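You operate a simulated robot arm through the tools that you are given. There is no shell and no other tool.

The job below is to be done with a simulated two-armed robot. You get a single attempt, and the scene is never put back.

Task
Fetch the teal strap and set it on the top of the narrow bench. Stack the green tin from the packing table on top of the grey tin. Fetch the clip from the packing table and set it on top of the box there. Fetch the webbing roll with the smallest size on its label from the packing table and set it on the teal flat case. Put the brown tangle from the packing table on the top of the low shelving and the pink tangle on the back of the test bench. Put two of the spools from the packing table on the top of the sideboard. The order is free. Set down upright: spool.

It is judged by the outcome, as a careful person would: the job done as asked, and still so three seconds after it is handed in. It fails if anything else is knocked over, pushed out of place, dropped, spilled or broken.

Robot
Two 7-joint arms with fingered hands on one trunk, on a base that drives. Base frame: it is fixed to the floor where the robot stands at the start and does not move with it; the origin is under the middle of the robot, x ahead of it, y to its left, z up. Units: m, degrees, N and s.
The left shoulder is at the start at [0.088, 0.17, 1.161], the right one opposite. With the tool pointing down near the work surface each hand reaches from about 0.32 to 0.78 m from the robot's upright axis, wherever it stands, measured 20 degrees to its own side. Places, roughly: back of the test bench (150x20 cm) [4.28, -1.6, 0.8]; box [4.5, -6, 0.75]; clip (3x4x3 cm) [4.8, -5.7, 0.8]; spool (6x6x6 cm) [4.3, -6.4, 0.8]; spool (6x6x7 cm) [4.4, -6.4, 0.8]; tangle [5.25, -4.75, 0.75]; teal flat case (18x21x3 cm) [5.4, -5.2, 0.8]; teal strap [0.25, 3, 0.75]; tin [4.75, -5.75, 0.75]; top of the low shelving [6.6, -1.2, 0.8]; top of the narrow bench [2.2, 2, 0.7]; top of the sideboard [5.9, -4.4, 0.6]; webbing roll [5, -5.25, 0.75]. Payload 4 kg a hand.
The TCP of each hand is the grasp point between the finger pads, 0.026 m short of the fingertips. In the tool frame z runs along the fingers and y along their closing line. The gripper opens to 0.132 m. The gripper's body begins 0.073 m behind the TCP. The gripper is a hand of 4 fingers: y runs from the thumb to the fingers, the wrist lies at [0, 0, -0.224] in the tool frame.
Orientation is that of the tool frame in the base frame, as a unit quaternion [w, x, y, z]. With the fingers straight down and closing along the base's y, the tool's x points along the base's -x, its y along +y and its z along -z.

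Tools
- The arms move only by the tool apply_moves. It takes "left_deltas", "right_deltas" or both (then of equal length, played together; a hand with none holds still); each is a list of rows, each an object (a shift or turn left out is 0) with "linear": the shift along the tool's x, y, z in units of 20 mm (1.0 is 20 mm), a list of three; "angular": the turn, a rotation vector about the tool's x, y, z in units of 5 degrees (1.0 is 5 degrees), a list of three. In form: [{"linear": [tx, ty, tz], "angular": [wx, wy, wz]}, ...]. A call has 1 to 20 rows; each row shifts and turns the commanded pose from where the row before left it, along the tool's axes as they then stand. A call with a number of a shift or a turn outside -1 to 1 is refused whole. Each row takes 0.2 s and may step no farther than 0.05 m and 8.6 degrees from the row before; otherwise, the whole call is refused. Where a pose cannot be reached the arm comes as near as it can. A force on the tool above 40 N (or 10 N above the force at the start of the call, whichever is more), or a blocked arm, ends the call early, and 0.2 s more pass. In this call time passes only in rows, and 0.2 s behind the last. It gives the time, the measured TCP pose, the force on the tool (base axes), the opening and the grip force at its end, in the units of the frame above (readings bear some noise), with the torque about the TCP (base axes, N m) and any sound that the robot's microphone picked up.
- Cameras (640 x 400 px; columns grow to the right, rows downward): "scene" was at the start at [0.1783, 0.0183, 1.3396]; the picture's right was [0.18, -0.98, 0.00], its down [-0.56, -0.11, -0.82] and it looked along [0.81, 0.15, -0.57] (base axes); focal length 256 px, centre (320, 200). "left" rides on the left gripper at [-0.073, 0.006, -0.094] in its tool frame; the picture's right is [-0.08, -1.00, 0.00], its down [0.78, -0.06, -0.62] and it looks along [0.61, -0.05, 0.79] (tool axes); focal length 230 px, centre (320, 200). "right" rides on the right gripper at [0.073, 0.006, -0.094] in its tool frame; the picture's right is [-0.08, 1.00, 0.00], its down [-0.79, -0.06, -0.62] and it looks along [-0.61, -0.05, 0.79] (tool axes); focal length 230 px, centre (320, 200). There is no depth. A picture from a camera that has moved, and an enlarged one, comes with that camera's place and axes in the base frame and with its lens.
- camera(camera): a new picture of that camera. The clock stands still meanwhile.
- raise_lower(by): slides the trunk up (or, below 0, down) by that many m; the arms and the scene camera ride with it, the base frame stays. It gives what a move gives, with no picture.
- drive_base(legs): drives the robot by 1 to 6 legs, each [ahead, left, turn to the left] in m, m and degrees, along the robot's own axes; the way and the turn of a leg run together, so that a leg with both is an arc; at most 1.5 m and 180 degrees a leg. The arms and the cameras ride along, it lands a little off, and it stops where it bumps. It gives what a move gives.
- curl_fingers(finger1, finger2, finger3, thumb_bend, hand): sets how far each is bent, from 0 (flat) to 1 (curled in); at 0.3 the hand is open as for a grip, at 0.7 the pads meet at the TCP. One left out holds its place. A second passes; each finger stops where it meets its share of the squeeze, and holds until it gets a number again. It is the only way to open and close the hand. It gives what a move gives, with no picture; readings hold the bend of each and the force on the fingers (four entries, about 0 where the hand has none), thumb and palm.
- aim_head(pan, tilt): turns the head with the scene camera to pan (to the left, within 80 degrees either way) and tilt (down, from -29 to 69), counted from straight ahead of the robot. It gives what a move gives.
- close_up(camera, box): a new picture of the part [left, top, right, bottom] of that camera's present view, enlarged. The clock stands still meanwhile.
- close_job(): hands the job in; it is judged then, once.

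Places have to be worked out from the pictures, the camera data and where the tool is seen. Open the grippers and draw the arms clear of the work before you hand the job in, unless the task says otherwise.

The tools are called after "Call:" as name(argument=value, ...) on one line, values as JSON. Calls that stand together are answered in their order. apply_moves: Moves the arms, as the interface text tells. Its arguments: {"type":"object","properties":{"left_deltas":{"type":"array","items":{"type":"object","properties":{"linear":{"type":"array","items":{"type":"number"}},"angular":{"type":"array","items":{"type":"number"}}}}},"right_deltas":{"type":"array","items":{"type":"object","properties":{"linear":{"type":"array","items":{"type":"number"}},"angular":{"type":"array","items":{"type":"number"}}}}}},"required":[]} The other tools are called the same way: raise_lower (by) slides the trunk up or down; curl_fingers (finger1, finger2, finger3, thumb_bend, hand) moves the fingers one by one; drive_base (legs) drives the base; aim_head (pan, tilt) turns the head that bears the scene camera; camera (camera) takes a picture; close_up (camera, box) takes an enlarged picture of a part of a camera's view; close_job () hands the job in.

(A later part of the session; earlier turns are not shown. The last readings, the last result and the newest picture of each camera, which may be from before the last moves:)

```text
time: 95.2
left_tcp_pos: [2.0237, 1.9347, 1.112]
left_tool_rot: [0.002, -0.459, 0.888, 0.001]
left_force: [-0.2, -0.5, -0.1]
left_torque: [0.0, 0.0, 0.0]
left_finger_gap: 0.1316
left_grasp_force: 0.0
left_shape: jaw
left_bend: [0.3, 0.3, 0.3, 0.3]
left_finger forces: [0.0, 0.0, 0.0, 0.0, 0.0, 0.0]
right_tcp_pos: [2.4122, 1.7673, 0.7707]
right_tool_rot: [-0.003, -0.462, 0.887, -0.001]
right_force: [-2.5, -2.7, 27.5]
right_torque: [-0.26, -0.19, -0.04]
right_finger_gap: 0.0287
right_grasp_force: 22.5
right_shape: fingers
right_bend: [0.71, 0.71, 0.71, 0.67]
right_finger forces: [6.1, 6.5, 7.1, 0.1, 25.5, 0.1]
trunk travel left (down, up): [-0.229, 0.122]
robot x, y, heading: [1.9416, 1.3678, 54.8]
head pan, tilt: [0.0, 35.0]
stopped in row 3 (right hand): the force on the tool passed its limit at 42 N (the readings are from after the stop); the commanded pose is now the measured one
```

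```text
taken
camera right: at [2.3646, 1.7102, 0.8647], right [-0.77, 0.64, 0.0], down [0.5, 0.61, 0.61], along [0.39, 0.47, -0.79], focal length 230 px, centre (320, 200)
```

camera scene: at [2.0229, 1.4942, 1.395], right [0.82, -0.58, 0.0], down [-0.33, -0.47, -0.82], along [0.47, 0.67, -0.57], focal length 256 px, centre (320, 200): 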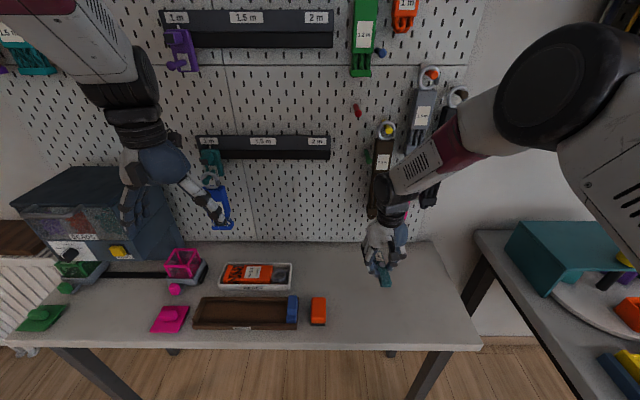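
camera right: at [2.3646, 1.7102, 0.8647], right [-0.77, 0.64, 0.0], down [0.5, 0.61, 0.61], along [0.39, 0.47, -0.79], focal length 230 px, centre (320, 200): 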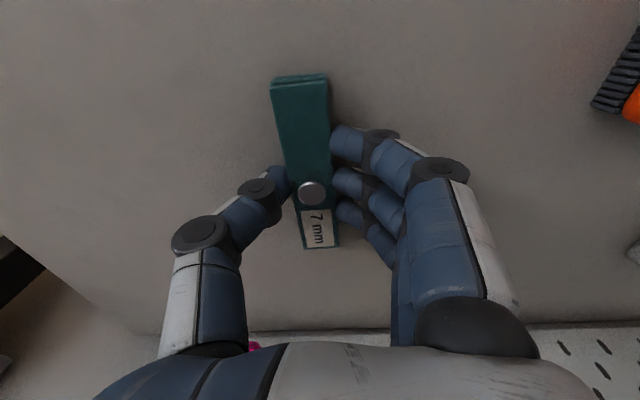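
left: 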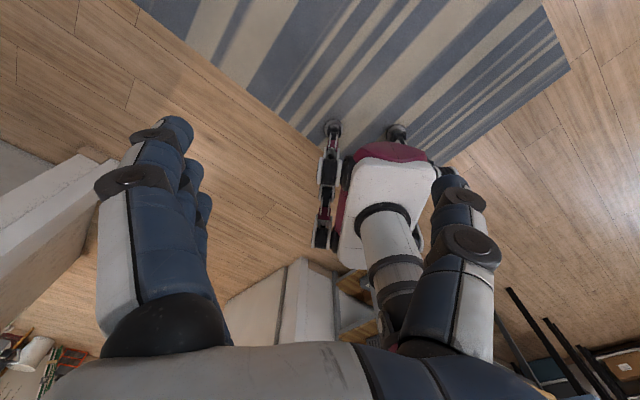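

Contact with the bench at TCP z=0.771. I'll relieve the force with a 4 mm lift and release the strap.

Call:
apply_moves(right_deltas=[{"linear": [0, 0, -0.15]}])

Call:
curl_fingers(hand="right", finger1=0.6, finger2=0.6, finger3=0.6, thumb_bend=0.55)

Call:
camera(camera="right")

```text
time: 95.6
left_tcp_pos: [2.0238, 1.9347, 1.1106]
left_tool_rot: [0.001, -0.46, 0.888, 0.0]
left_force: [0.5, 0.0, -0.1]
left_torque: [-0.01, 0.0, -0.01]
left_finger_gap: 0.1318
left_grasp_force: 0.1
left_shape: jaw
left_bend: [0.3, 0.3, 0.3, 0.3]
left_finger forces: [0.1, 0.1, 0.1, 0.1, 0.0, 0.0]
right_tcp_pos: [2.412, 1.7668, 0.771]
right_tool_rot: [-0.003, -0.462, 0.887, -0.001]
right_force: [1.6, 3.5, 14.6]
right_torque: [-0.09, -0.12, -0.01]
right_finger_gap: 0.029
right_grasp_force: 18.1
right_shape: fingers
right_bend: [0.7, 0.71, 0.7, 0.67]
right_finger forces: [5.3, 6.2, 6.3, 0.0, 17.8, 0.1]
trunk travel left (down, up): [-0.229, 0.122]
robot x, y, heading: [1.941, 1.3722, 54.8]
head pan, tilt: [0.0, 35.0]
```

```text
time: 96.6
left_tcp_pos: [2.0231, 1.9346, 1.1121]
left_tool_rot: [0.002, -0.46, 0.888, 0.0]
left_force: [-0.2, 0.3, 0.6]
left_torque: [0.01, 0.01, -0.02]
left_finger_gap: 0.1319
left_grasp_force: 0.1
left_shape: jaw
left_bend: [0.3, 0.3, 0.3, 0.3]
left_finger forces: [0.1, 0.0, 0.1, 0.0, 0.0, 0.0]
right_tcp_pos: [2.4117, 1.766, 0.7716]
right_tool_rot: [-0.003, -0.462, 0.887, 0.0]
right_force: [1.6, 8.7, 29.3]
right_torque: [-0.04, -0.66, 0.22]
right_finger_gap: 0.0392
right_grasp_force: 14.0
right_shape: fingers
right_bend: [0.6, 0.6, 0.6, 0.59]
right_finger forces: [0.0, 0.2, 2.2, 0.1, 26.1, 0.0]
trunk travel left (down, up): [-0.229, 0.122]
robot x, y, heading: [1.9392, 1.3726, 54.9]
head pan, tilt: [0.0, 35.0]
```

```text
taken
camera right: at [2.3637, 1.7097, 0.8665], right [-0.77, 0.63, 0.0], down [0.5, 0.61, 0.61], along [0.39, 0.47, -0.79], focal length 230 px, centre (320, 200)
```

right: 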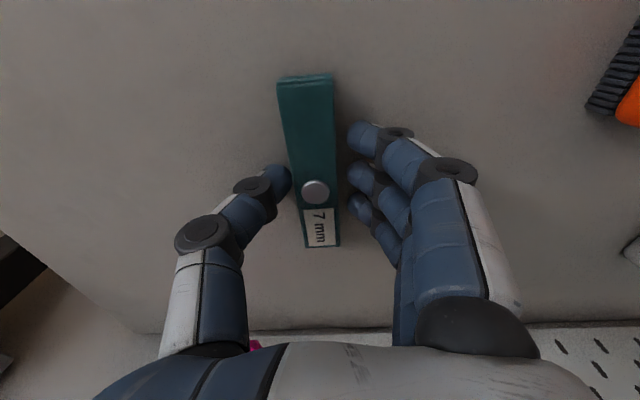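

The strap is released and standing on the bench; the thumb is pressing on the bench top. I'll lift 10 mm, open the hand and withdraw upward.

Call:
apply_moves(right_deltas=[{"linear": [0, 0, -0.5]}])

Call:
curl_fingers(hand="right", finger1=0.5, finger2=0.5, finger3=0.5, thumb_bend=0.45)

Call:
apply_moves(right_deltas=[{"linear": [0, 0, -1]}, {"linear": [0, 0, -1]}, {"linear": [0, 0, -1]}, {"linear": [0, 0, -1]}, {"linear": [0, 0, -1]}, {"linear": [0, 0, -1]}])

Call:
camera(camera="right")

```text
time: 97.0
left_tcp_pos: [2.0236, 1.9347, 1.1102]
left_tool_rot: [0.001, -0.459, 0.888, 0.0]
left_force: [-0.1, 0.6, -0.1]
left_torque: [0.02, 0.02, -0.02]
left_finger_gap: 0.1319
left_grasp_force: 0.2
left_shape: jaw
left_bend: [0.3, 0.3, 0.3, 0.3]
left_finger forces: [0.0, 0.1, 0.0, 0.0, 0.0, 0.0]
right_tcp_pos: [2.4102, 1.7631, 0.7768]
right_tool_rot: [-0.007, -0.462, 0.887, -0.004]
right_force: [-1.1, -0.4, -0.1]
right_torque: [0.01, 0.02, -0.02]
right_finger_gap: 0.0461
right_grasp_force: 0.1
right_shape: fingers
right_bend: [0.6, 0.6, 0.6, 0.55]
right_finger forces: [0.0, 0.0, 0.0, 0.0, 0.1, 0.1]
trunk travel left (down, up): [-0.229, 0.122]
robot x, y, heading: [1.9369, 1.3709, 54.9]
head pan, tilt: [0.0, 35.0]
```

```text
time: 98.0
left_tcp_pos: [2.0239, 1.9341, 1.1104]
left_tool_rot: [0.0, -0.46, 0.888, 0.001]
left_force: [0.6, 0.2, -0.9]
left_torque: [-0.02, 0.0, -0.02]
left_finger_gap: 0.1318
left_grasp_force: 0.1
left_shape: jaw
left_bend: [0.3, 0.3, 0.3, 0.3]
left_finger forces: [0.1, 0.0, 0.1, 0.0, 0.0, 0.0]
right_tcp_pos: [2.4106, 1.7673, 0.78]
right_tool_rot: [-0.006, -0.462, 0.887, -0.002]
right_force: [0.2, -0.7, -0.3]
right_torque: [-0.01, -0.01, 0.01]
right_finger_gap: 0.0783
right_grasp_force: 0.1
right_shape: fingers
right_bend: [0.5, 0.5, 0.5, 0.45]
right_finger forces: [0.0, 0.1, 0.0, 0.0, 0.1, 0.1]
trunk travel left (down, up): [-0.229, 0.122]
robot x, y, heading: [1.9438, 1.3731, 55.1]
head pan, tilt: [0.0, 35.0]
```

```text
time: 99.4
left_tcp_pos: [2.0239, 1.9349, 1.1114]
left_tool_rot: [0.0, -0.459, 0.889, 0.001]
left_force: [0.9, 0.2, -0.1]
left_torque: [0.0, -0.03, -0.03]
left_finger_gap: 0.1318
left_grasp_force: 0.0
left_shape: jaw
left_bend: [0.3, 0.3, 0.3, 0.3]
left_finger forces: [0.1, 0.0, 0.0, 0.0, 0.1, 0.0]
right_tcp_pos: [2.4114, 1.7652, 0.9]
right_tool_rot: [-0.005, -0.461, 0.887, -0.001]
right_force: [0.2, 0.1, -0.2]
right_torque: [-0.01, 0.0, 0.02]
right_finger_gap: 0.078
right_grasp_force: 0.2
right_shape: fingers
right_bend: [0.5, 0.5, 0.5, 0.45]
right_finger forces: [0.1, 0.1, 0.0, 0.0, 0.1, 0.1]
trunk travel left (down, up): [-0.229, 0.122]
robot x, y, heading: [1.9387, 1.3704, 54.6]
head pan, tilt: [0.0, 35.0]
```

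```text
taken
camera right: at [2.3649, 1.7091, 0.9948], right [-0.77, 0.63, 0.0], down [0.5, 0.61, 0.61], along [0.39, 0.47, -0.79], focal length 230 px, centre (320, 200)
```

right: 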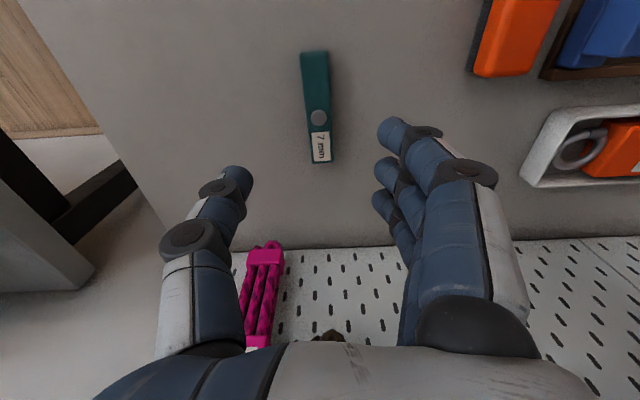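

The teal strap lies on the narrow bench with its label visible. Next is the packing table; I'll back away from this bench first, then retract the right hand for travel.

Call:
drive_base(legs=[[-1.2, 0.1, 0], [-0.9, 0.1, 0]])

Call:
apply_moves(right_deltas=[{"linear": [1, 0, -0.5]}, {"linear": [1, 0, -0.5]}, {"linear": [1, 0, -0.5]}, {"linear": [1, 0, -0.5]}, {"linear": [1, 0, -0.5]}, {"linear": [1, 0, -0.5]}])

Call:
drive_base(legs=[[0, 0, -90]])

Call:
aim_head(pan=0, tilt=20)

Call:
camera(camera="scene")

```text
time: 109.9
left_tcp_pos: [0.6407, 0.3509, 1.1105]
left_tool_rot: [0.0, -0.454, 0.891, 0.0]
left_force: [-0.2, -0.4, -0.6]
left_torque: [0.03, -0.02, 0.01]
left_finger_gap: 0.1318
left_grasp_force: 0.0
left_shape: jaw
left_bend: [0.3, 0.3, 0.3, 0.3]
left_finger forces: [0.0, 0.1, 0.0, 0.0, 0.0, 0.0]
right_tcp_pos: [1.0281, 0.177, 0.9002]
right_tool_rot: [-0.005, -0.456, 0.89, -0.001]
right_force: [-0.4, 0.4, -0.4]
right_torque: [0.02, 0.01, 0.0]
right_finger_gap: 0.0785
right_grasp_force: 0.0
right_shape: fingers
right_bend: [0.5, 0.5, 0.5, 0.45]
right_finger forces: [0.0, 0.0, 0.0, 0.0, 0.0, 0.1]
trunk travel left (down, up): [-0.229, 0.122]
robot x, y, heading: [0.5502, -0.2113, 54.1]
head pan, tilt: [0.0, 35.0]
```

```text
time: 111.3
left_tcp_pos: [0.6398, 0.3486, 1.111]
left_tool_rot: [0.001, -0.455, 0.891, 0.0]
left_force: [-0.7, 0.5, -0.3]
left_torque: [0.02, 0.01, 0.0]
left_finger_gap: 0.1319
left_grasp_force: 0.1
left_shape: jaw
left_bend: [0.3, 0.3, 0.3, 0.3]
left_finger forces: [0.0, 0.1, 0.0, 0.1, 0.0, 0.1]
right_tcp_pos: [0.957, 0.0797, 0.9614]
right_tool_rot: [-0.003, -0.458, 0.889, -0.001]
right_force: [0.3, -0.1, -0.5]
right_torque: [0.03, 0.03, 0.03]
right_finger_gap: 0.0781
right_grasp_force: 0.1
right_shape: fingers
right_bend: [0.5, 0.5, 0.5, 0.45]
right_finger forces: [0.0, 0.0, 0.1, 0.0, 0.1, 0.0]
trunk travel left (down, up): [-0.229, 0.122]
robot x, y, heading: [0.5507, -0.2145, 54.3]
head pan, tilt: [0.0, 35.0]
```

```text
time: 115.5
left_tcp_pos: [1.113, -0.3104, 1.11]
left_tool_rot: [0.001, 0.314, 0.949, 0.0]
left_force: [0.3, 0.4, 1.0]
left_torque: [0.0, -0.01, 0.01]
left_finger_gap: 0.1318
left_grasp_force: 0.1
left_shape: jaw
left_bend: [0.3, 0.3, 0.3, 0.3]
left_finger forces: [0.0, 0.1, 0.0, 0.0, 0.1, 0.0]
right_tcp_pos: [0.8373, -0.6238, 0.9603]
right_tool_rot: [-0.004, 0.311, 0.95, 0.003]
right_force: [-0.2, 0.2, -0.6]
right_torque: [0.02, 0.0, 0.01]
right_finger_gap: 0.0783
right_grasp_force: 0.0
right_shape: fingers
right_bend: [0.5, 0.5, 0.5, 0.45]
right_finger forces: [0.1, 0.0, 0.0, 0.0, 0.1, 0.1]
trunk travel left (down, up): [-0.229, 0.122]
robot x, y, heading: [0.5476, -0.2119, -36.5]
head pan, tilt: [0.0, 35.0]
```

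```text
time: 116.3
left_tcp_pos: [1.1117, -0.3112, 1.1114]
left_tool_rot: [0.001, 0.314, 0.949, 0.0]
left_force: [-0.7, 0.6, 0.7]
left_torque: [0.02, -0.01, -0.01]
left_finger_gap: 0.1319
left_grasp_force: 0.0
left_shape: jaw
left_bend: [0.3, 0.3, 0.3, 0.3]
left_finger forces: [0.1, 0.0, 0.1, 0.0, 0.1, 0.1]
right_tcp_pos: [0.838, -0.6236, 0.9606]
right_tool_rot: [-0.005, 0.311, 0.95, 0.002]
right_force: [-0.6, -0.5, 0.7]
right_torque: [-0.01, -0.01, -0.01]
right_finger_gap: 0.0782
right_grasp_force: 0.1
right_shape: fingers
right_bend: [0.5, 0.5, 0.5, 0.45]
right_finger forces: [0.0, 0.1, 0.1, 0.0, 0.0, 0.1]
trunk travel left (down, up): [-0.229, 0.122]
robot x, y, heading: [0.5518, -0.2103, -36.7]
head pan, tilt: [0.0, 20.0]
```

```text
taken
camera scene: at [0.6708, -0.3024, 1.4188], right [-0.6, -0.8, 0.0], down [-0.27, 0.2, -0.94], along [0.75, -0.56, -0.34], focal length 256 px, centre (320, 200)
```

scene: 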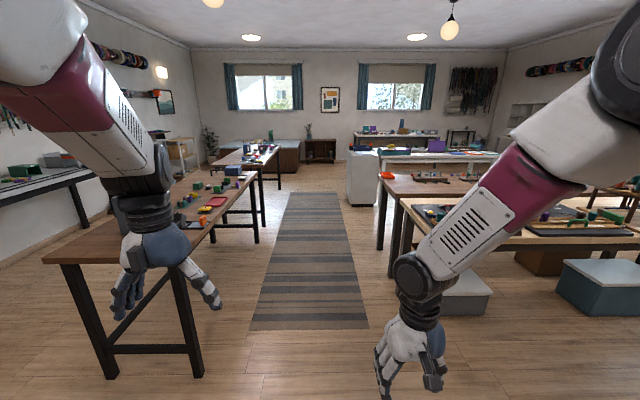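

The aisle with the striped runner leads to the packing table, which stands under the far right window; the sideboard is the small brown one at the far wall and the low shelving is the wooden one on the far left. I'll drive down the aisle.

Call:
drive_base(legs=[[1.5, 0, 1.5], [1.5, 0, 0], [0.9, 0, 0]])

Call:
camera(camera="scene")

```text
time: 135.2
left_tcp_pos: [4.2955, -2.6042, 1.1106]
left_tool_rot: [0.001, 0.305, 0.952, -0.001]
left_force: [1.1, 0.2, 0.8]
left_torque: [-0.01, -0.02, 0.0]
left_finger_gap: 0.1319
left_grasp_force: 0.1
left_shape: jaw
left_bend: [0.3, 0.3, 0.3, 0.3]
left_finger forces: [0.0, 0.0, 0.0, 0.0, 0.0, 0.0]
right_tcp_pos: [4.0279, -2.9233, 0.9608]
right_tool_rot: [-0.005, 0.302, 0.953, 0.002]
right_force: [-0.3, -0.3, 0.5]
right_torque: [0.01, -0.02, 0.01]
right_finger_gap: 0.0784
right_grasp_force: 0.0
right_shape: fingers
right_bend: [0.5, 0.5, 0.5, 0.45]
right_finger forces: [0.1, 0.0, 0.0, 0.0, 0.0, 0.0]
trunk travel left (down, up): [-0.229, 0.122]
robot x, y, heading: [3.7332, -2.5188, -35.5]
head pan, tilt: [0.0, 20.0]
```

```text
taken
camera scene: at [3.8542, -2.6054, 1.4189], right [-0.58, -0.81, 0.0], down [-0.28, 0.2, -0.94], along [0.76, -0.55, -0.34], focal length 256 px, centre (320, 200)
```

scene: 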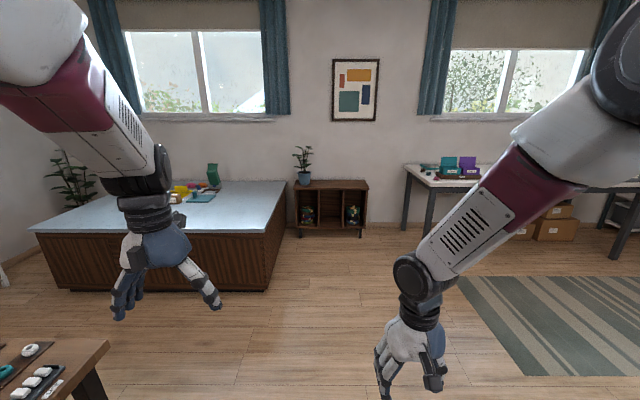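

I've reached the end of the aisle at about (3.73, -2.52). I'll pan the head right to check the free floor toward the packing table.

Call:
aim_head(pan=-45, tilt=20)

Call:
camera(camera="scene")

```text
time: 136.3
left_tcp_pos: [4.2952, -2.6056, 1.1098]
left_tool_rot: [0.001, 0.305, 0.952, 0.0]
left_force: [-0.9, 0.4, 0.9]
left_torque: [0.01, -0.02, -0.02]
left_finger_gap: 0.1318
left_grasp_force: 0.1
left_shape: jaw
left_bend: [0.3, 0.3, 0.3, 0.3]
left_finger forces: [0.0, 0.0, 0.1, 0.0, 0.0, 0.0]
right_tcp_pos: [4.0269, -2.9229, 0.9611]
right_tool_rot: [-0.004, 0.302, 0.953, 0.003]
right_force: [0.0, 0.4, 0.0]
right_torque: [-0.01, 0.02, 0.01]
right_finger_gap: 0.0781
right_grasp_force: 0.0
right_shape: fingers
right_bend: [0.5, 0.5, 0.5, 0.45]
right_finger forces: [0.0, 0.0, 0.1, 0.0, 0.0, 0.1]
trunk travel left (down, up): [-0.229, 0.122]
robot x, y, heading: [3.7299, -2.5176, -35.6]
head pan, tilt: [-45.0, 20.0]
```

```text
taken
camera scene: at [3.7935, -2.6429, 1.4189], right [-0.99, -0.16, 0.0], down [-0.06, 0.34, -0.94], along [0.15, -0.93, -0.34], focal length 256 px, centre (320, 200)
```

scene: 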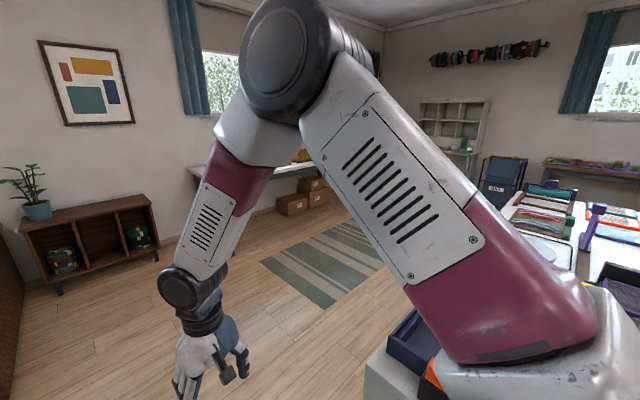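

The white counter is immediately to my right, so I'll drive 1.15 m straight ahead past it before strafing right toward the packing table.

Call:
drive_base(legs=[[1.15, 0.05, 0], [0.1, -1.3, 0]])

Call:
aim_head(pan=0, tilt=25)

Call:
camera(camera="scene")

```text
time: 153.4
left_tcp_pos: [4.5967, -4.3458, 1.111]
left_tool_rot: [0.001, 0.3, 0.954, 0.0]
left_force: [0.6, -0.3, 0.4]
left_torque: [-0.02, -0.04, 0.05]
left_finger_gap: 0.1319
left_grasp_force: 0.1
left_shape: jaw
left_bend: [0.3, 0.3, 0.3, 0.3]
left_finger forces: [0.0, 0.0, 0.0, 0.0, 0.0, 0.1]
right_tcp_pos: [4.3317, -4.6672, 0.9612]
right_tool_rot: [-0.005, 0.298, 0.955, 0.003]
right_force: [-0.3, -0.2, -1.0]
right_torque: [-0.01, 0.02, -0.01]
right_finger_gap: 0.0781
right_grasp_force: 0.0
right_shape: fingers
right_bend: [0.5, 0.5, 0.5, 0.45]
right_finger forces: [0.0, 0.0, 0.0, 0.0, 0.1, 0.0]
trunk travel left (down, up): [-0.229, 0.122]
robot x, y, heading: [4.0322, -4.2663, -34.9]
head pan, tilt: [-45.0, 20.0]
```

```text
time: 154.5
left_tcp_pos: [4.5959, -4.3465, 1.1112]
left_tool_rot: [0.001, 0.301, 0.954, -0.001]
left_force: [-0.2, 0.4, 1.0]
left_torque: [0.03, -0.02, -0.04]
left_finger_gap: 0.1318
left_grasp_force: 0.1
left_shape: jaw
left_bend: [0.3, 0.3, 0.3, 0.3]
left_finger forces: [0.1, 0.1, 0.1, 0.0, 0.0, 0.0]
right_tcp_pos: [4.3309, -4.6668, 0.9613]
right_tool_rot: [-0.005, 0.297, 0.955, 0.002]
right_force: [0.4, -0.6, -0.4]
right_torque: [0.0, -0.05, -0.01]
right_finger_gap: 0.078
right_grasp_force: 0.0
right_shape: fingers
right_bend: [0.5, 0.5, 0.5, 0.45]
right_finger forces: [0.0, 0.0, 0.0, 0.1, 0.0, 0.1]
trunk travel left (down, up): [-0.229, 0.122]
robot x, y, heading: [4.0327, -4.2633, -35.0]
head pan, tilt: [0.0, 25.0]
```

```text
taken
camera scene: at [4.1541, -4.3502, 1.4108], right [-0.57, -0.82, 0.0], down [-0.35, 0.24, -0.91], along [0.74, -0.52, -0.42], focal length 256 px, centre (320, 200)
```

scene: 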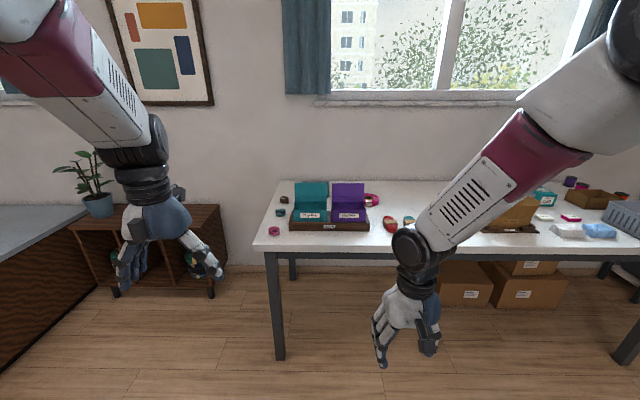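

The packing table is in view. I'll zoom in on its left and right halves to identify the items.

Call:
close_up(camera="scene", box=[250, 160, 430, 272])

Call:
close_up(camera="scene", box=[460, 150, 640, 262])

```text
3.56 times, centred on (340, 216) of scene
camera zoom: at [4.1541, -4.3502, 1.4108], right [-0.57, -0.82, 0.0], down [-0.35, 0.24, -0.91], along [0.74, -0.52, -0.42], focal length 910 px, centre (249, 143)
```

zoom: 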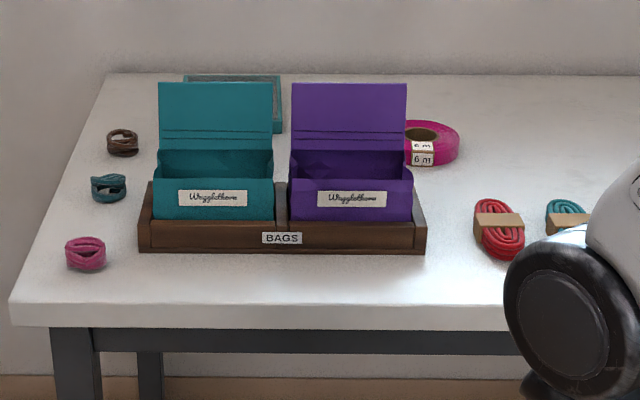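

```text
3.56 times, centred on (550, 206) of scene
camera zoom: at [4.1541, -4.3502, 1.4108], right [-0.57, -0.82, 0.0], down [-0.35, 0.24, -0.91], along [0.74, -0.52, -0.42], focal length 910 px, centre (-498, 179)
```

zoom: 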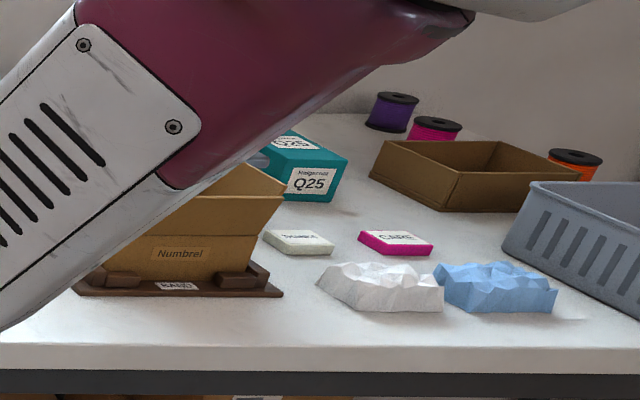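

I see three tangles (brown, teal, pink), a tray with two bags, the flat case behind the bags, a pink webbing roll, and three spools. I'll strafe right to view the middle of the table, which the arm hides.

Call:
drive_base(legs=[[0.1, -0.75, 0]])

Call:
camera(camera="scene")

```text
time: 161.5
left_tcp_pos: [4.2468, -5.0184, 1.1103]
left_tool_rot: [0.001, 0.301, 0.954, 0.0]
left_force: [0.4, 0.0, 0.6]
left_torque: [-0.02, -0.02, -0.02]
left_finger_gap: 0.1317
left_grasp_force: 0.1
left_shape: jaw
left_bend: [0.3, 0.3, 0.3, 0.3]
left_finger forces: [0.1, 0.1, 0.0, 0.0, 0.1, 0.0]
right_tcp_pos: [3.9823, -5.3388, 0.9604]
right_tool_rot: [-0.005, 0.299, 0.954, 0.002]
right_force: [-0.1, 0.0, 0.2]
right_torque: [-0.01, 0.0, 0.03]
right_finger_gap: 0.0784
right_grasp_force: 0.1
right_shape: fingers
right_bend: [0.5, 0.5, 0.5, 0.45]
right_finger forces: [0.1, 0.0, 0.1, 0.1, 0.0, 0.1]
trunk travel left (down, up): [-0.229, 0.122]
robot x, y, heading: [3.6854, -4.9362, -34.9]
head pan, tilt: [0.0, 25.0]
```

```text
taken
camera scene: at [3.805, -5.0214, 1.4108], right [-0.58, -0.82, 0.0], down [-0.35, 0.24, -0.91], along [0.74, -0.52, -0.42], focal length 256 px, centre (320, 200)
```

scene: 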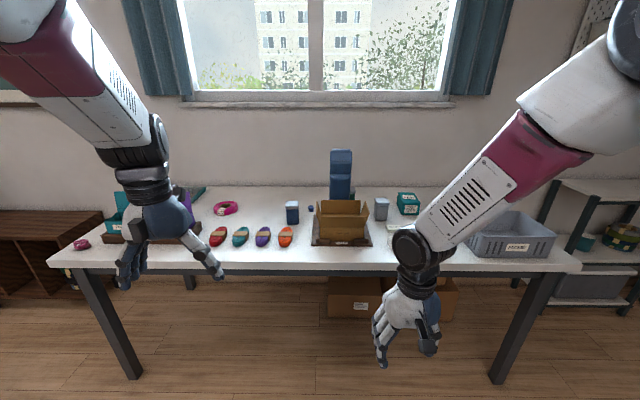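

Call:
close_up(camera="scene", box=[190, 140, 420, 284])

Call:
close_up(camera="scene", box=[370, 170, 570, 295])

```text
2.78 times, centred on (305, 212) of scene
camera zoom: at [3.805, -5.0214, 1.4108], right [-0.58, -0.82, 0.0], down [-0.35, 0.24, -0.91], along [0.74, -0.52, -0.42], focal length 711 px, centre (362, 167)
```

zoom: 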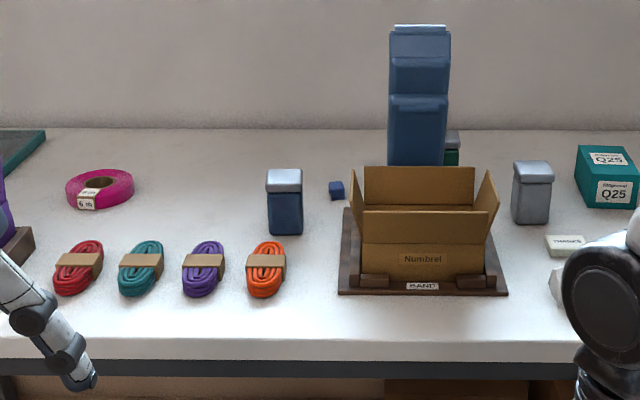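

```text
3.20 times, centred on (470, 232) of scene
camera zoom: at [3.805, -5.0214, 1.4108], right [-0.58, -0.82, 0.0], down [-0.35, 0.24, -0.91], along [0.74, -0.52, -0.42], focal length 819 px, centre (-160, 96)
```

zoom: 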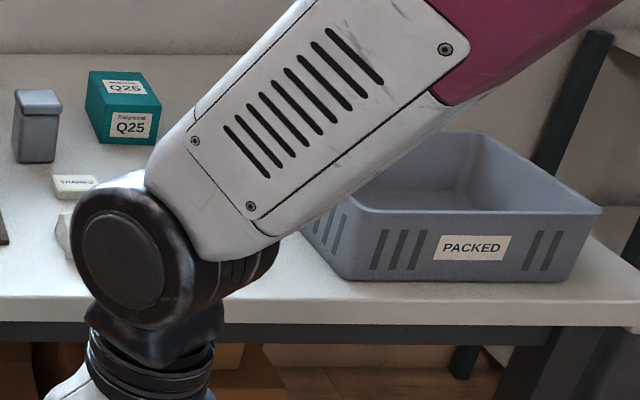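

The middle of the table holds a blue tin, a green tin (behind the carton), a grey tin, a small blue clip at about (4.8, -5.69), the Q25 box at about (4.54, -6.1), and cord bundles. I'll raise the trunk for a better view and move closer.

Call:
raise_lower(by=0.12)

Call:
aim_head(pan=0, tilt=40)

Call:
drive_base(legs=[[0.4, -0.2, 0]])

Call:
camera(camera="scene")

```text
time: 163.0
left_tcp_pos: [4.2479, -5.0175, 1.2313]
left_tool_rot: [0.0, 0.302, 0.953, 0.0]
left_force: [-0.2, 0.3, -0.9]
left_torque: [0.01, 0.01, -0.02]
left_finger_gap: 0.1319
left_grasp_force: 0.1
left_shape: jaw
left_bend: [0.3, 0.3, 0.3, 0.3]
left_finger forces: [0.1, 0.0, 0.0, 0.1, 0.0, 0.1]
right_tcp_pos: [3.9818, -5.3384, 1.0814]
right_tool_rot: [-0.005, 0.299, 0.954, 0.002]
right_force: [-0.1, 0.3, -0.3]
right_torque: [0.03, -0.03, 0.01]
right_finger_gap: 0.078
right_grasp_force: 0.0
right_shape: fingers
right_bend: [0.5, 0.5, 0.5, 0.45]
right_finger forces: [0.0, 0.0, 0.0, 0.1, 0.0, 0.0]
trunk travel left (down, up): [-0.349, 0.002]
robot x, y, heading: [3.6836, -4.9328, -35.1]
head pan, tilt: [0.0, 25.0]
```

```text
time: 163.8
left_tcp_pos: [4.2465, -5.0182, 1.2298]
left_tool_rot: [0.0, 0.302, 0.953, -0.001]
left_force: [0.5, 0.5, 0.6]
left_torque: [0.01, 0.0, 0.02]
left_finger_gap: 0.1319
left_grasp_force: 0.0
left_shape: jaw
left_bend: [0.3, 0.3, 0.3, 0.3]
left_finger forces: [0.0, 0.1, 0.0, 0.0, 0.1, 0.0]
right_tcp_pos: [3.981, -5.3382, 1.0802]
right_tool_rot: [-0.004, 0.298, 0.954, 0.002]
right_force: [-1.1, -0.9, 0.3]
right_torque: [-0.04, 0.01, 0.0]
right_finger_gap: 0.0784
right_grasp_force: 0.1
right_shape: fingers
right_bend: [0.5, 0.5, 0.5, 0.45]
right_finger forces: [0.0, 0.1, 0.1, 0.0, 0.0, 0.0]
trunk travel left (down, up): [-0.349, 0.002]
robot x, y, heading: [3.6861, -4.9363, -35.0]
head pan, tilt: [0.0, 40.0]
```

```text
time: 166.5
left_tcp_pos: [4.4571, -5.4079, 1.23]
left_tool_rot: [0.0, 0.3, 0.954, 0.0]
left_force: [-0.1, -0.1, -0.3]
left_torque: [0.01, -0.02, 0.0]
left_finger_gap: 0.1318
left_grasp_force: 0.1
left_shape: jaw
left_bend: [0.3, 0.3, 0.3, 0.3]
left_finger forces: [0.1, 0.0, 0.1, 0.0, 0.0, 0.0]
right_tcp_pos: [4.1918, -5.7291, 1.0809]
right_tool_rot: [-0.005, 0.296, 0.955, 0.003]
right_force: [0.0, -1.0, 1.0]
right_torque: [0.04, -0.02, -0.01]
right_finger_gap: 0.0784
right_grasp_force: 0.1
right_shape: fingers
right_bend: [0.5, 0.5, 0.5, 0.45]
right_finger forces: [0.1, 0.0, 0.1, 0.0, 0.0, 0.0]
trunk travel left (down, up): [-0.349, 0.002]
robot x, y, heading: [3.8939, -5.3269, -34.9]
head pan, tilt: [0.0, 40.0]
```

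```text
taken
camera scene: at [3.9931, -5.3971, 1.5082], right [-0.57, -0.82, 0.0], down [-0.53, 0.37, -0.77], along [0.63, -0.44, -0.64], focal length 256 px, centre (320, 200)
```

scene: 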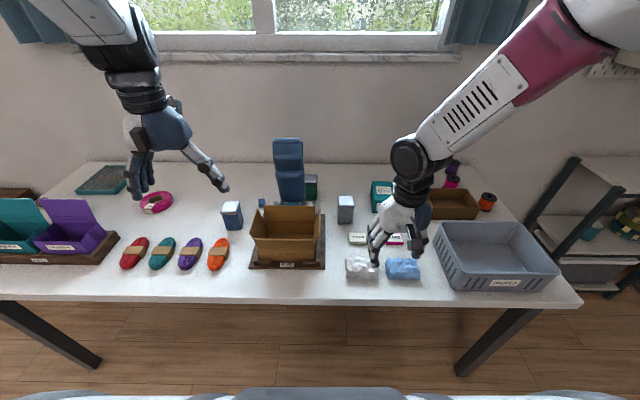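

Now the whole table is clear: flat teal case at far left, pink webbing roll, cord bundles, tins, clip, Q25 box, spools at the back right. I'll zoom in on these.

Call:
close_up(camera="scene", box=[220, 130, 400, 242])

Call:
close_up(camera="scene", box=[60, 140, 240, 252])

Call:
close_up(camera="scene", box=[340, 150, 520, 262])

```text
3.56 times, centred on (310, 186) of scene
camera zoom: at [3.9931, -5.3971, 1.5082], right [-0.57, -0.82, 0.0], down [-0.53, 0.37, -0.77], along [0.63, -0.44, -0.64], focal length 910 px, centre (356, 250)
```

zoom: 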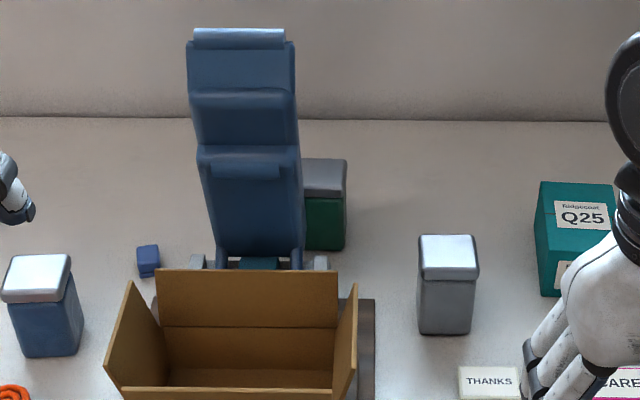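

```text
3.56 times, centred on (150, 196) of scene
camera zoom: at [3.9931, -5.3971, 1.5082], right [-0.57, -0.82, 0.0], down [-0.53, 0.37, -0.77], along [0.63, -0.44, -0.64], focal length 910 px, centre (924, 214)
```

zoom: 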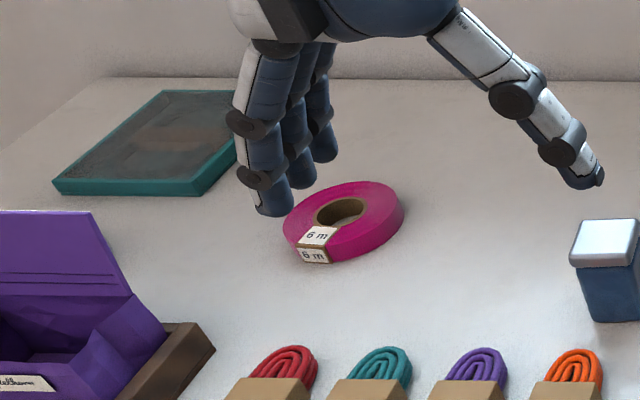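

```text
3.56 times, centred on (430, 206) of scene
camera zoom: at [3.9931, -5.3971, 1.5082], right [-0.57, -0.82, 0.0], down [-0.53, 0.37, -0.77], along [0.63, -0.44, -0.64], focal length 910 px, centre (-71, 179)
```

zoom: 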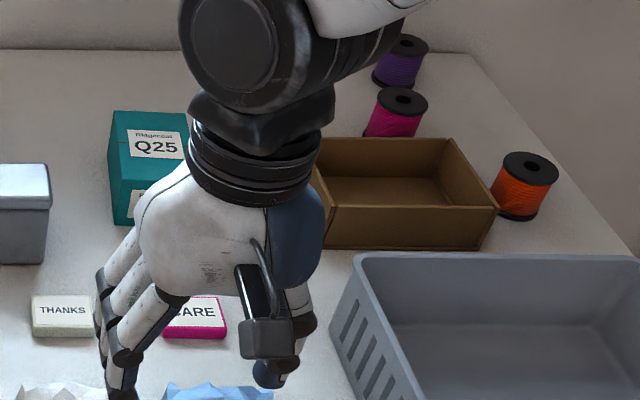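

Only one webbing roll ("6 m") is visible so far; the clip sits between the blue tin and the tall blue cradle, so the hand should close front-to-back there. I'll lower the trunk and turn the left hand 80° to test that orientation.

Call:
raise_lower(by=-0.14)

Call:
apply_moves(left_deltas=[{"angular": [0, 0, -1]}, {"angular": [0, 0, -1]}, {"angular": [0, 0, -1]}, {"angular": [0, 0, -1]}, {"angular": [0, 0, -1]}, {"angular": [0, 0, -1]}, {"angular": [0, 0, -1]}, {"angular": [0, 0, -1]}, {"angular": [0, 0, -1]}, {"angular": [0, 0, -1]}, {"angular": [0, 0, -1]}, {"angular": [0, 0, -1]}, {"angular": [0, 0, -1]}, {"angular": [0, 0, -1]}, {"angular": [0, 0, -1]}, {"angular": [0, 0, -1]}])

Call:
camera(camera="scene")

Call:
camera(camera="left")

```text
time: 168.1
left_tcp_pos: [4.4565, -5.4071, 1.0922]
left_tool_rot: [0.002, 0.3, 0.954, 0.0]
left_force: [-0.1, -0.3, 0.4]
left_torque: [0.0, 0.03, -0.01]
left_finger_gap: 0.1319
left_grasp_force: 0.1
left_shape: jaw
left_bend: [0.3, 0.3, 0.3, 0.3]
left_finger forces: [0.0, 0.0, 0.0, 0.0, 0.0, 0.0]
right_tcp_pos: [4.192, -5.7292, 0.9416]
right_tool_rot: [-0.004, 0.297, 0.955, 0.002]
right_force: [0.4, 0.0, -0.1]
right_torque: [0.0, -0.03, -0.01]
right_finger_gap: 0.0778
right_grasp_force: 0.1
right_shape: fingers
right_bend: [0.5, 0.5, 0.5, 0.45]
right_finger forces: [0.0, 0.0, 0.1, 0.0, 0.1, 0.1]
trunk travel left (down, up): [-0.209, 0.142]
robot x, y, heading: [3.8903, -5.3295, -34.9]
head pan, tilt: [0.0, 40.0]
```

```text
time: 171.5
left_tcp_pos: [4.4632, -5.3987, 1.0917]
left_tool_rot: [-0.024, -0.401, 0.915, -0.019]
left_force: [0.4, 0.1, -0.2]
left_torque: [0.03, 0.0, -0.01]
left_finger_gap: 0.1318
left_grasp_force: 0.0
left_shape: jaw
left_bend: [0.3, 0.3, 0.3, 0.3]
left_finger forces: [0.0, 0.0, 0.1, 0.0, 0.0, 0.0]
right_tcp_pos: [4.1916, -5.729, 0.9413]
right_tool_rot: [-0.005, 0.296, 0.955, 0.002]
right_force: [0.1, 0.9, -0.2]
right_torque: [0.01, 0.0, -0.01]
right_finger_gap: 0.0783
right_grasp_force: 0.1
right_shape: fingers
right_bend: [0.5, 0.5, 0.5, 0.45]
right_finger forces: [0.1, 0.0, 0.0, 0.0, 0.0, 0.0]
trunk travel left (down, up): [-0.209, 0.142]
robot x, y, heading: [3.8922, -5.3288, -35.0]
head pan, tilt: [0.0, 40.0]
```

```text
taken
camera scene: at [4.0175, -5.414, 1.3671], right [-0.57, -0.82, 0.0], down [-0.53, 0.37, -0.77], along [0.63, -0.44, -0.64], focal length 256 px, centre (320, 200)
```

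scene: 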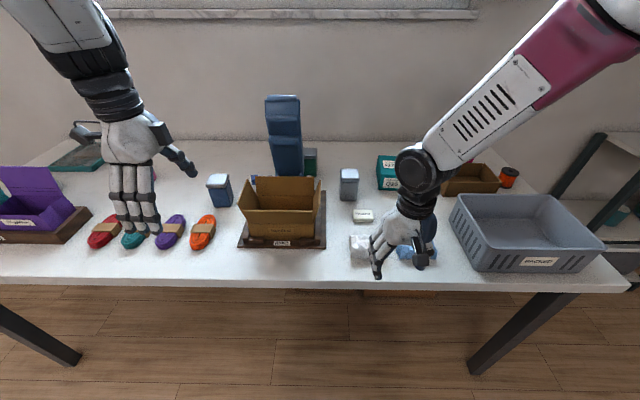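

```text
taken
camera left: at [4.51, -5.3355, 1.1799], right [0.79, -0.62, 0.01], down [-0.47, -0.58, 0.66], along [-0.4, -0.53, -0.75], focal length 230 px, centre (320, 200)
```

left: 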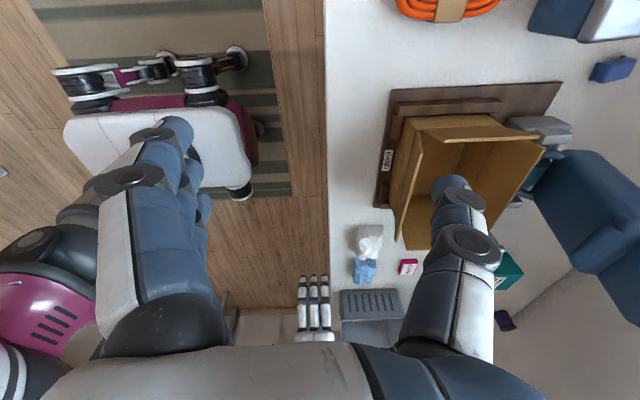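

The rotation worked without complaint, and the hand camera places the clip at about (4.808, -5.67). I'll drive 0.25 m closer to the table.

Call:
drive_base(legs=[[0.25, 0.0, 0]])

Call:
camera(camera="left")

Call:
camera(camera="scene")

```text
time: 173.4
left_tcp_pos: [4.6651, -5.5427, 1.0891]
left_tool_rot: [-0.026, -0.402, 0.915, -0.017]
left_force: [0.0, -0.6, -1.4]
left_torque: [0.07, 0.02, -0.01]
left_finger_gap: 0.1315
left_grasp_force: 0.0
left_shape: jaw
left_bend: [0.3, 0.3, 0.3, 0.3]
left_finger forces: [0.0, 0.0, 0.0, 0.0, 0.0, 0.0]
right_tcp_pos: [4.3958, -5.8713, 0.9401]
right_tool_rot: [-0.005, 0.296, 0.955, 0.001]
right_force: [0.2, -0.9, 0.0]
right_torque: [0.02, 0.05, 0.0]
right_finger_gap: 0.0784
right_grasp_force: 0.0
right_shape: fingers
right_bend: [0.5, 0.5, 0.5, 0.45]
right_finger forces: [0.0, 0.1, 0.0, 0.0, 0.0, 0.1]
trunk travel left (down, up): [-0.209, 0.142]
robot x, y, heading: [4.0954, -5.4696, -34.8]
head pan, tilt: [0.0, 40.0]
```

```text
taken
camera left: at [4.7145, -5.4784, 1.1769], right [0.79, -0.62, 0.0], down [-0.47, -0.59, 0.66], along [-0.41, -0.52, -0.75], focal length 230 px, centre (320, 200)
```

left: 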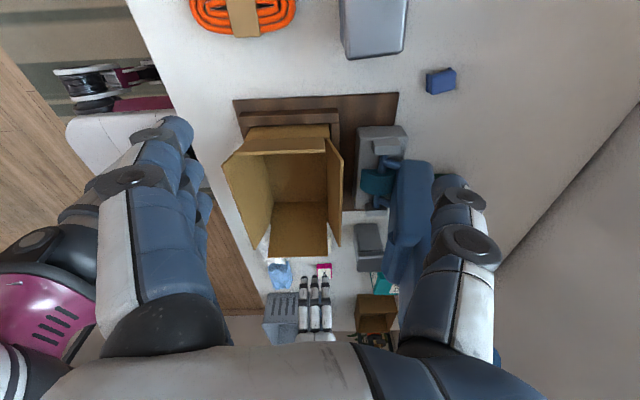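

```text
taken
camera scene: at [4.222, -5.5568, 1.367], right [-0.57, -0.82, 0.0], down [-0.53, 0.37, -0.77], along [0.63, -0.44, -0.64], focal length 256 px, centre (320, 200)
```

scene: 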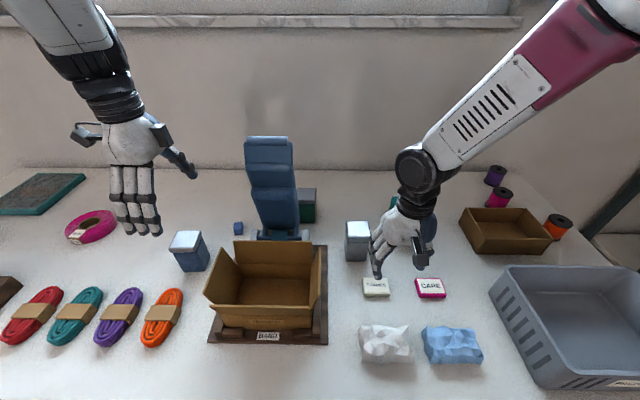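

The clip is confirmed at about (4.803, -5.665). I'll lift and pull back the right hand a little so it stays clear of the grey tin, level the left hand's slight tilt, and move the left hand forward over the clip.

Call:
apply_moves(right_deltas=[{"linear": [0.5, 0, -1]}, {"linear": [0.5, 0, -1]}, {"linear": [0.5, 0, -1]}, {"linear": [0.5, 0, -1]}, {"linear": [0, 0, 0]}, {"linear": [0, 0, 0]}, {"linear": [0, 0, 0]}, {"linear": [0, 0, 0]}, {"linear": [0, 0, 0]}], left_deltas=[{"angular": [-0.17, -0.68, 0]}, {"linear": [0, -1, 0]}, {"linear": [0, -1, 0]}, {"linear": [0, -1, 0]}, {"linear": [0, -1, 0]}, {"linear": [0, -1, 0]}, {"linear": [0, -1, 0]}, {"linear": [0, -1, 0]}, {"linear": [0, -1, 0]}])

Call:
camera(camera="left")

Call:
camera(camera="scene")

```text
time: 175.4
left_tcp_pos: [4.7841, -5.6498, 1.0886]
left_tool_rot: [-0.001, -0.402, 0.916, 0.003]
left_force: [0.0, 0.5, 0.1]
left_torque: [-0.02, 0.03, 0.0]
left_finger_gap: 0.1317
left_grasp_force: 0.0
left_shape: jaw
left_bend: [0.3, 0.3, 0.3, 0.3]
left_finger forces: [0.0, 0.0, 0.0, 0.0, 0.0, 0.0]
right_tcp_pos: [4.3636, -5.8492, 1.0205]
right_tool_rot: [-0.005, 0.297, 0.955, 0.002]
right_force: [0.6, 0.1, 1.3]
right_torque: [-0.02, -0.01, -0.01]
right_finger_gap: 0.0781
right_grasp_force: 0.0
right_shape: fingers
right_bend: [0.5, 0.5, 0.5, 0.45]
right_finger forces: [0.1, 0.0, 0.0, 0.0, 0.0, 0.0]
trunk travel left (down, up): [-0.209, 0.142]
robot x, y, heading: [4.0961, -5.4697, -34.9]
head pan, tilt: [0.0, 40.0]
```

```text
taken
camera left: at [4.8293, -5.5922, 1.1805], right [0.79, -0.62, -0.01], down [-0.48, -0.62, 0.62], along [-0.39, -0.48, -0.79], focal length 230 px, centre (320, 200)
```

left: 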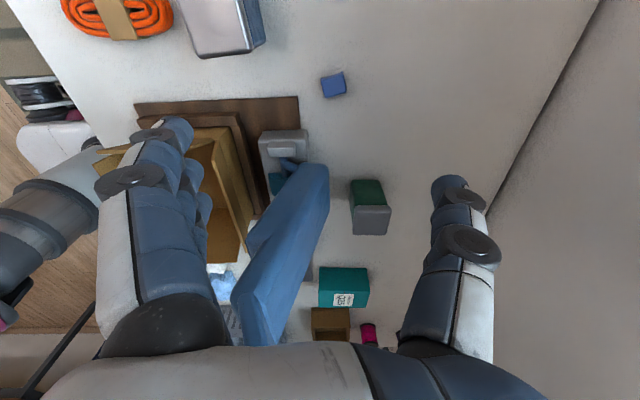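

```text
taken
camera scene: at [4.2221, -5.5565, 1.3669], right [-0.57, -0.82, 0.0], down [-0.53, 0.37, -0.77], along [0.63, -0.44, -0.64], focal length 256 px, centre (320, 200)
```

scene: 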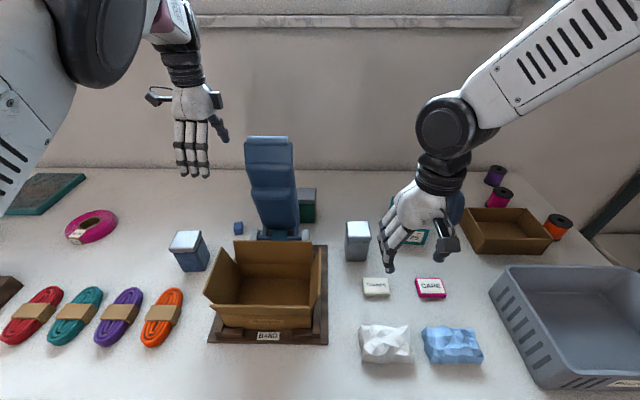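

The clip is at about (4.794, -5.664), nearly under the TCP. I'll descend 16 cm with a 1.7 cm forward correction and look again.

Call:
apply_moves(left_deltas=[{"linear": [0.04, -0.2, 1]}, {"linear": [0.04, -0.2, 1]}, {"linear": [0.04, -0.2, 1]}, {"linear": [0.04, -0.2, 1]}, {"linear": [0, 0, 1]}, {"linear": [0, 0, 1]}, {"linear": [0, 0, 1]}, {"linear": [0, 0, 1]}])

Call:
camera(camera="left")

Call:
camera(camera="scene")

```text
time: 177.2
left_tcp_pos: [4.7921, -5.6619, 0.9277]
left_tool_rot: [-0.002, -0.401, 0.916, 0.002]
left_force: [0.1, 0.0, -0.2]
left_torque: [-0.01, -0.02, -0.03]
left_finger_gap: 0.1317
left_grasp_force: 0.1
left_shape: jaw
left_bend: [0.3, 0.3, 0.3, 0.3]
left_finger forces: [0.0, 0.0, 0.1, 0.0, 0.1, 0.0]
right_tcp_pos: [4.3633, -5.8503, 1.021]
right_tool_rot: [-0.005, 0.297, 0.955, 0.003]
right_force: [0.3, 0.0, -0.7]
right_torque: [0.0, -0.01, 0.03]
right_finger_gap: 0.0782
right_grasp_force: 0.1
right_shape: fingers
right_bend: [0.5, 0.5, 0.5, 0.45]
right_finger forces: [0.1, 0.0, 0.0, 0.0, 0.0, 0.0]
trunk travel left (down, up): [-0.209, 0.142]
robot x, y, heading: [4.0964, -5.4714, -34.9]
head pan, tilt: [0.0, 40.0]
```

```text
taken
camera left: at [4.8375, -5.6042, 1.02], right [0.79, -0.62, -0.01], down [-0.48, -0.62, 0.62], along [-0.39, -0.48, -0.79], focal length 230 px, centre (320, 200)
```

left: 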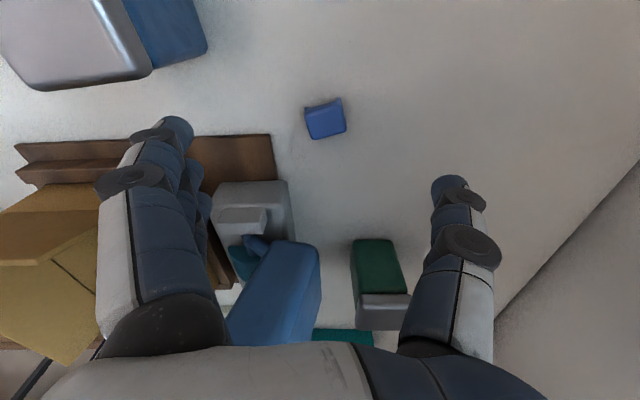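

```text
taken
camera scene: at [4.2218, -5.5565, 1.367], right [-0.57, -0.82, 0.0], down [-0.53, 0.37, -0.77], along [0.63, -0.44, -0.64], focal length 256 px, centre (320, 200)
```

scene: 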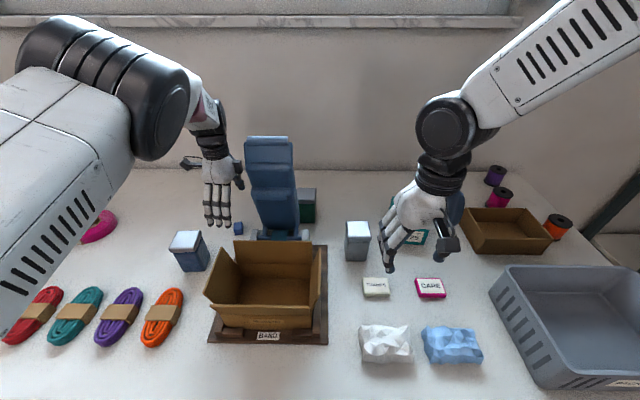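

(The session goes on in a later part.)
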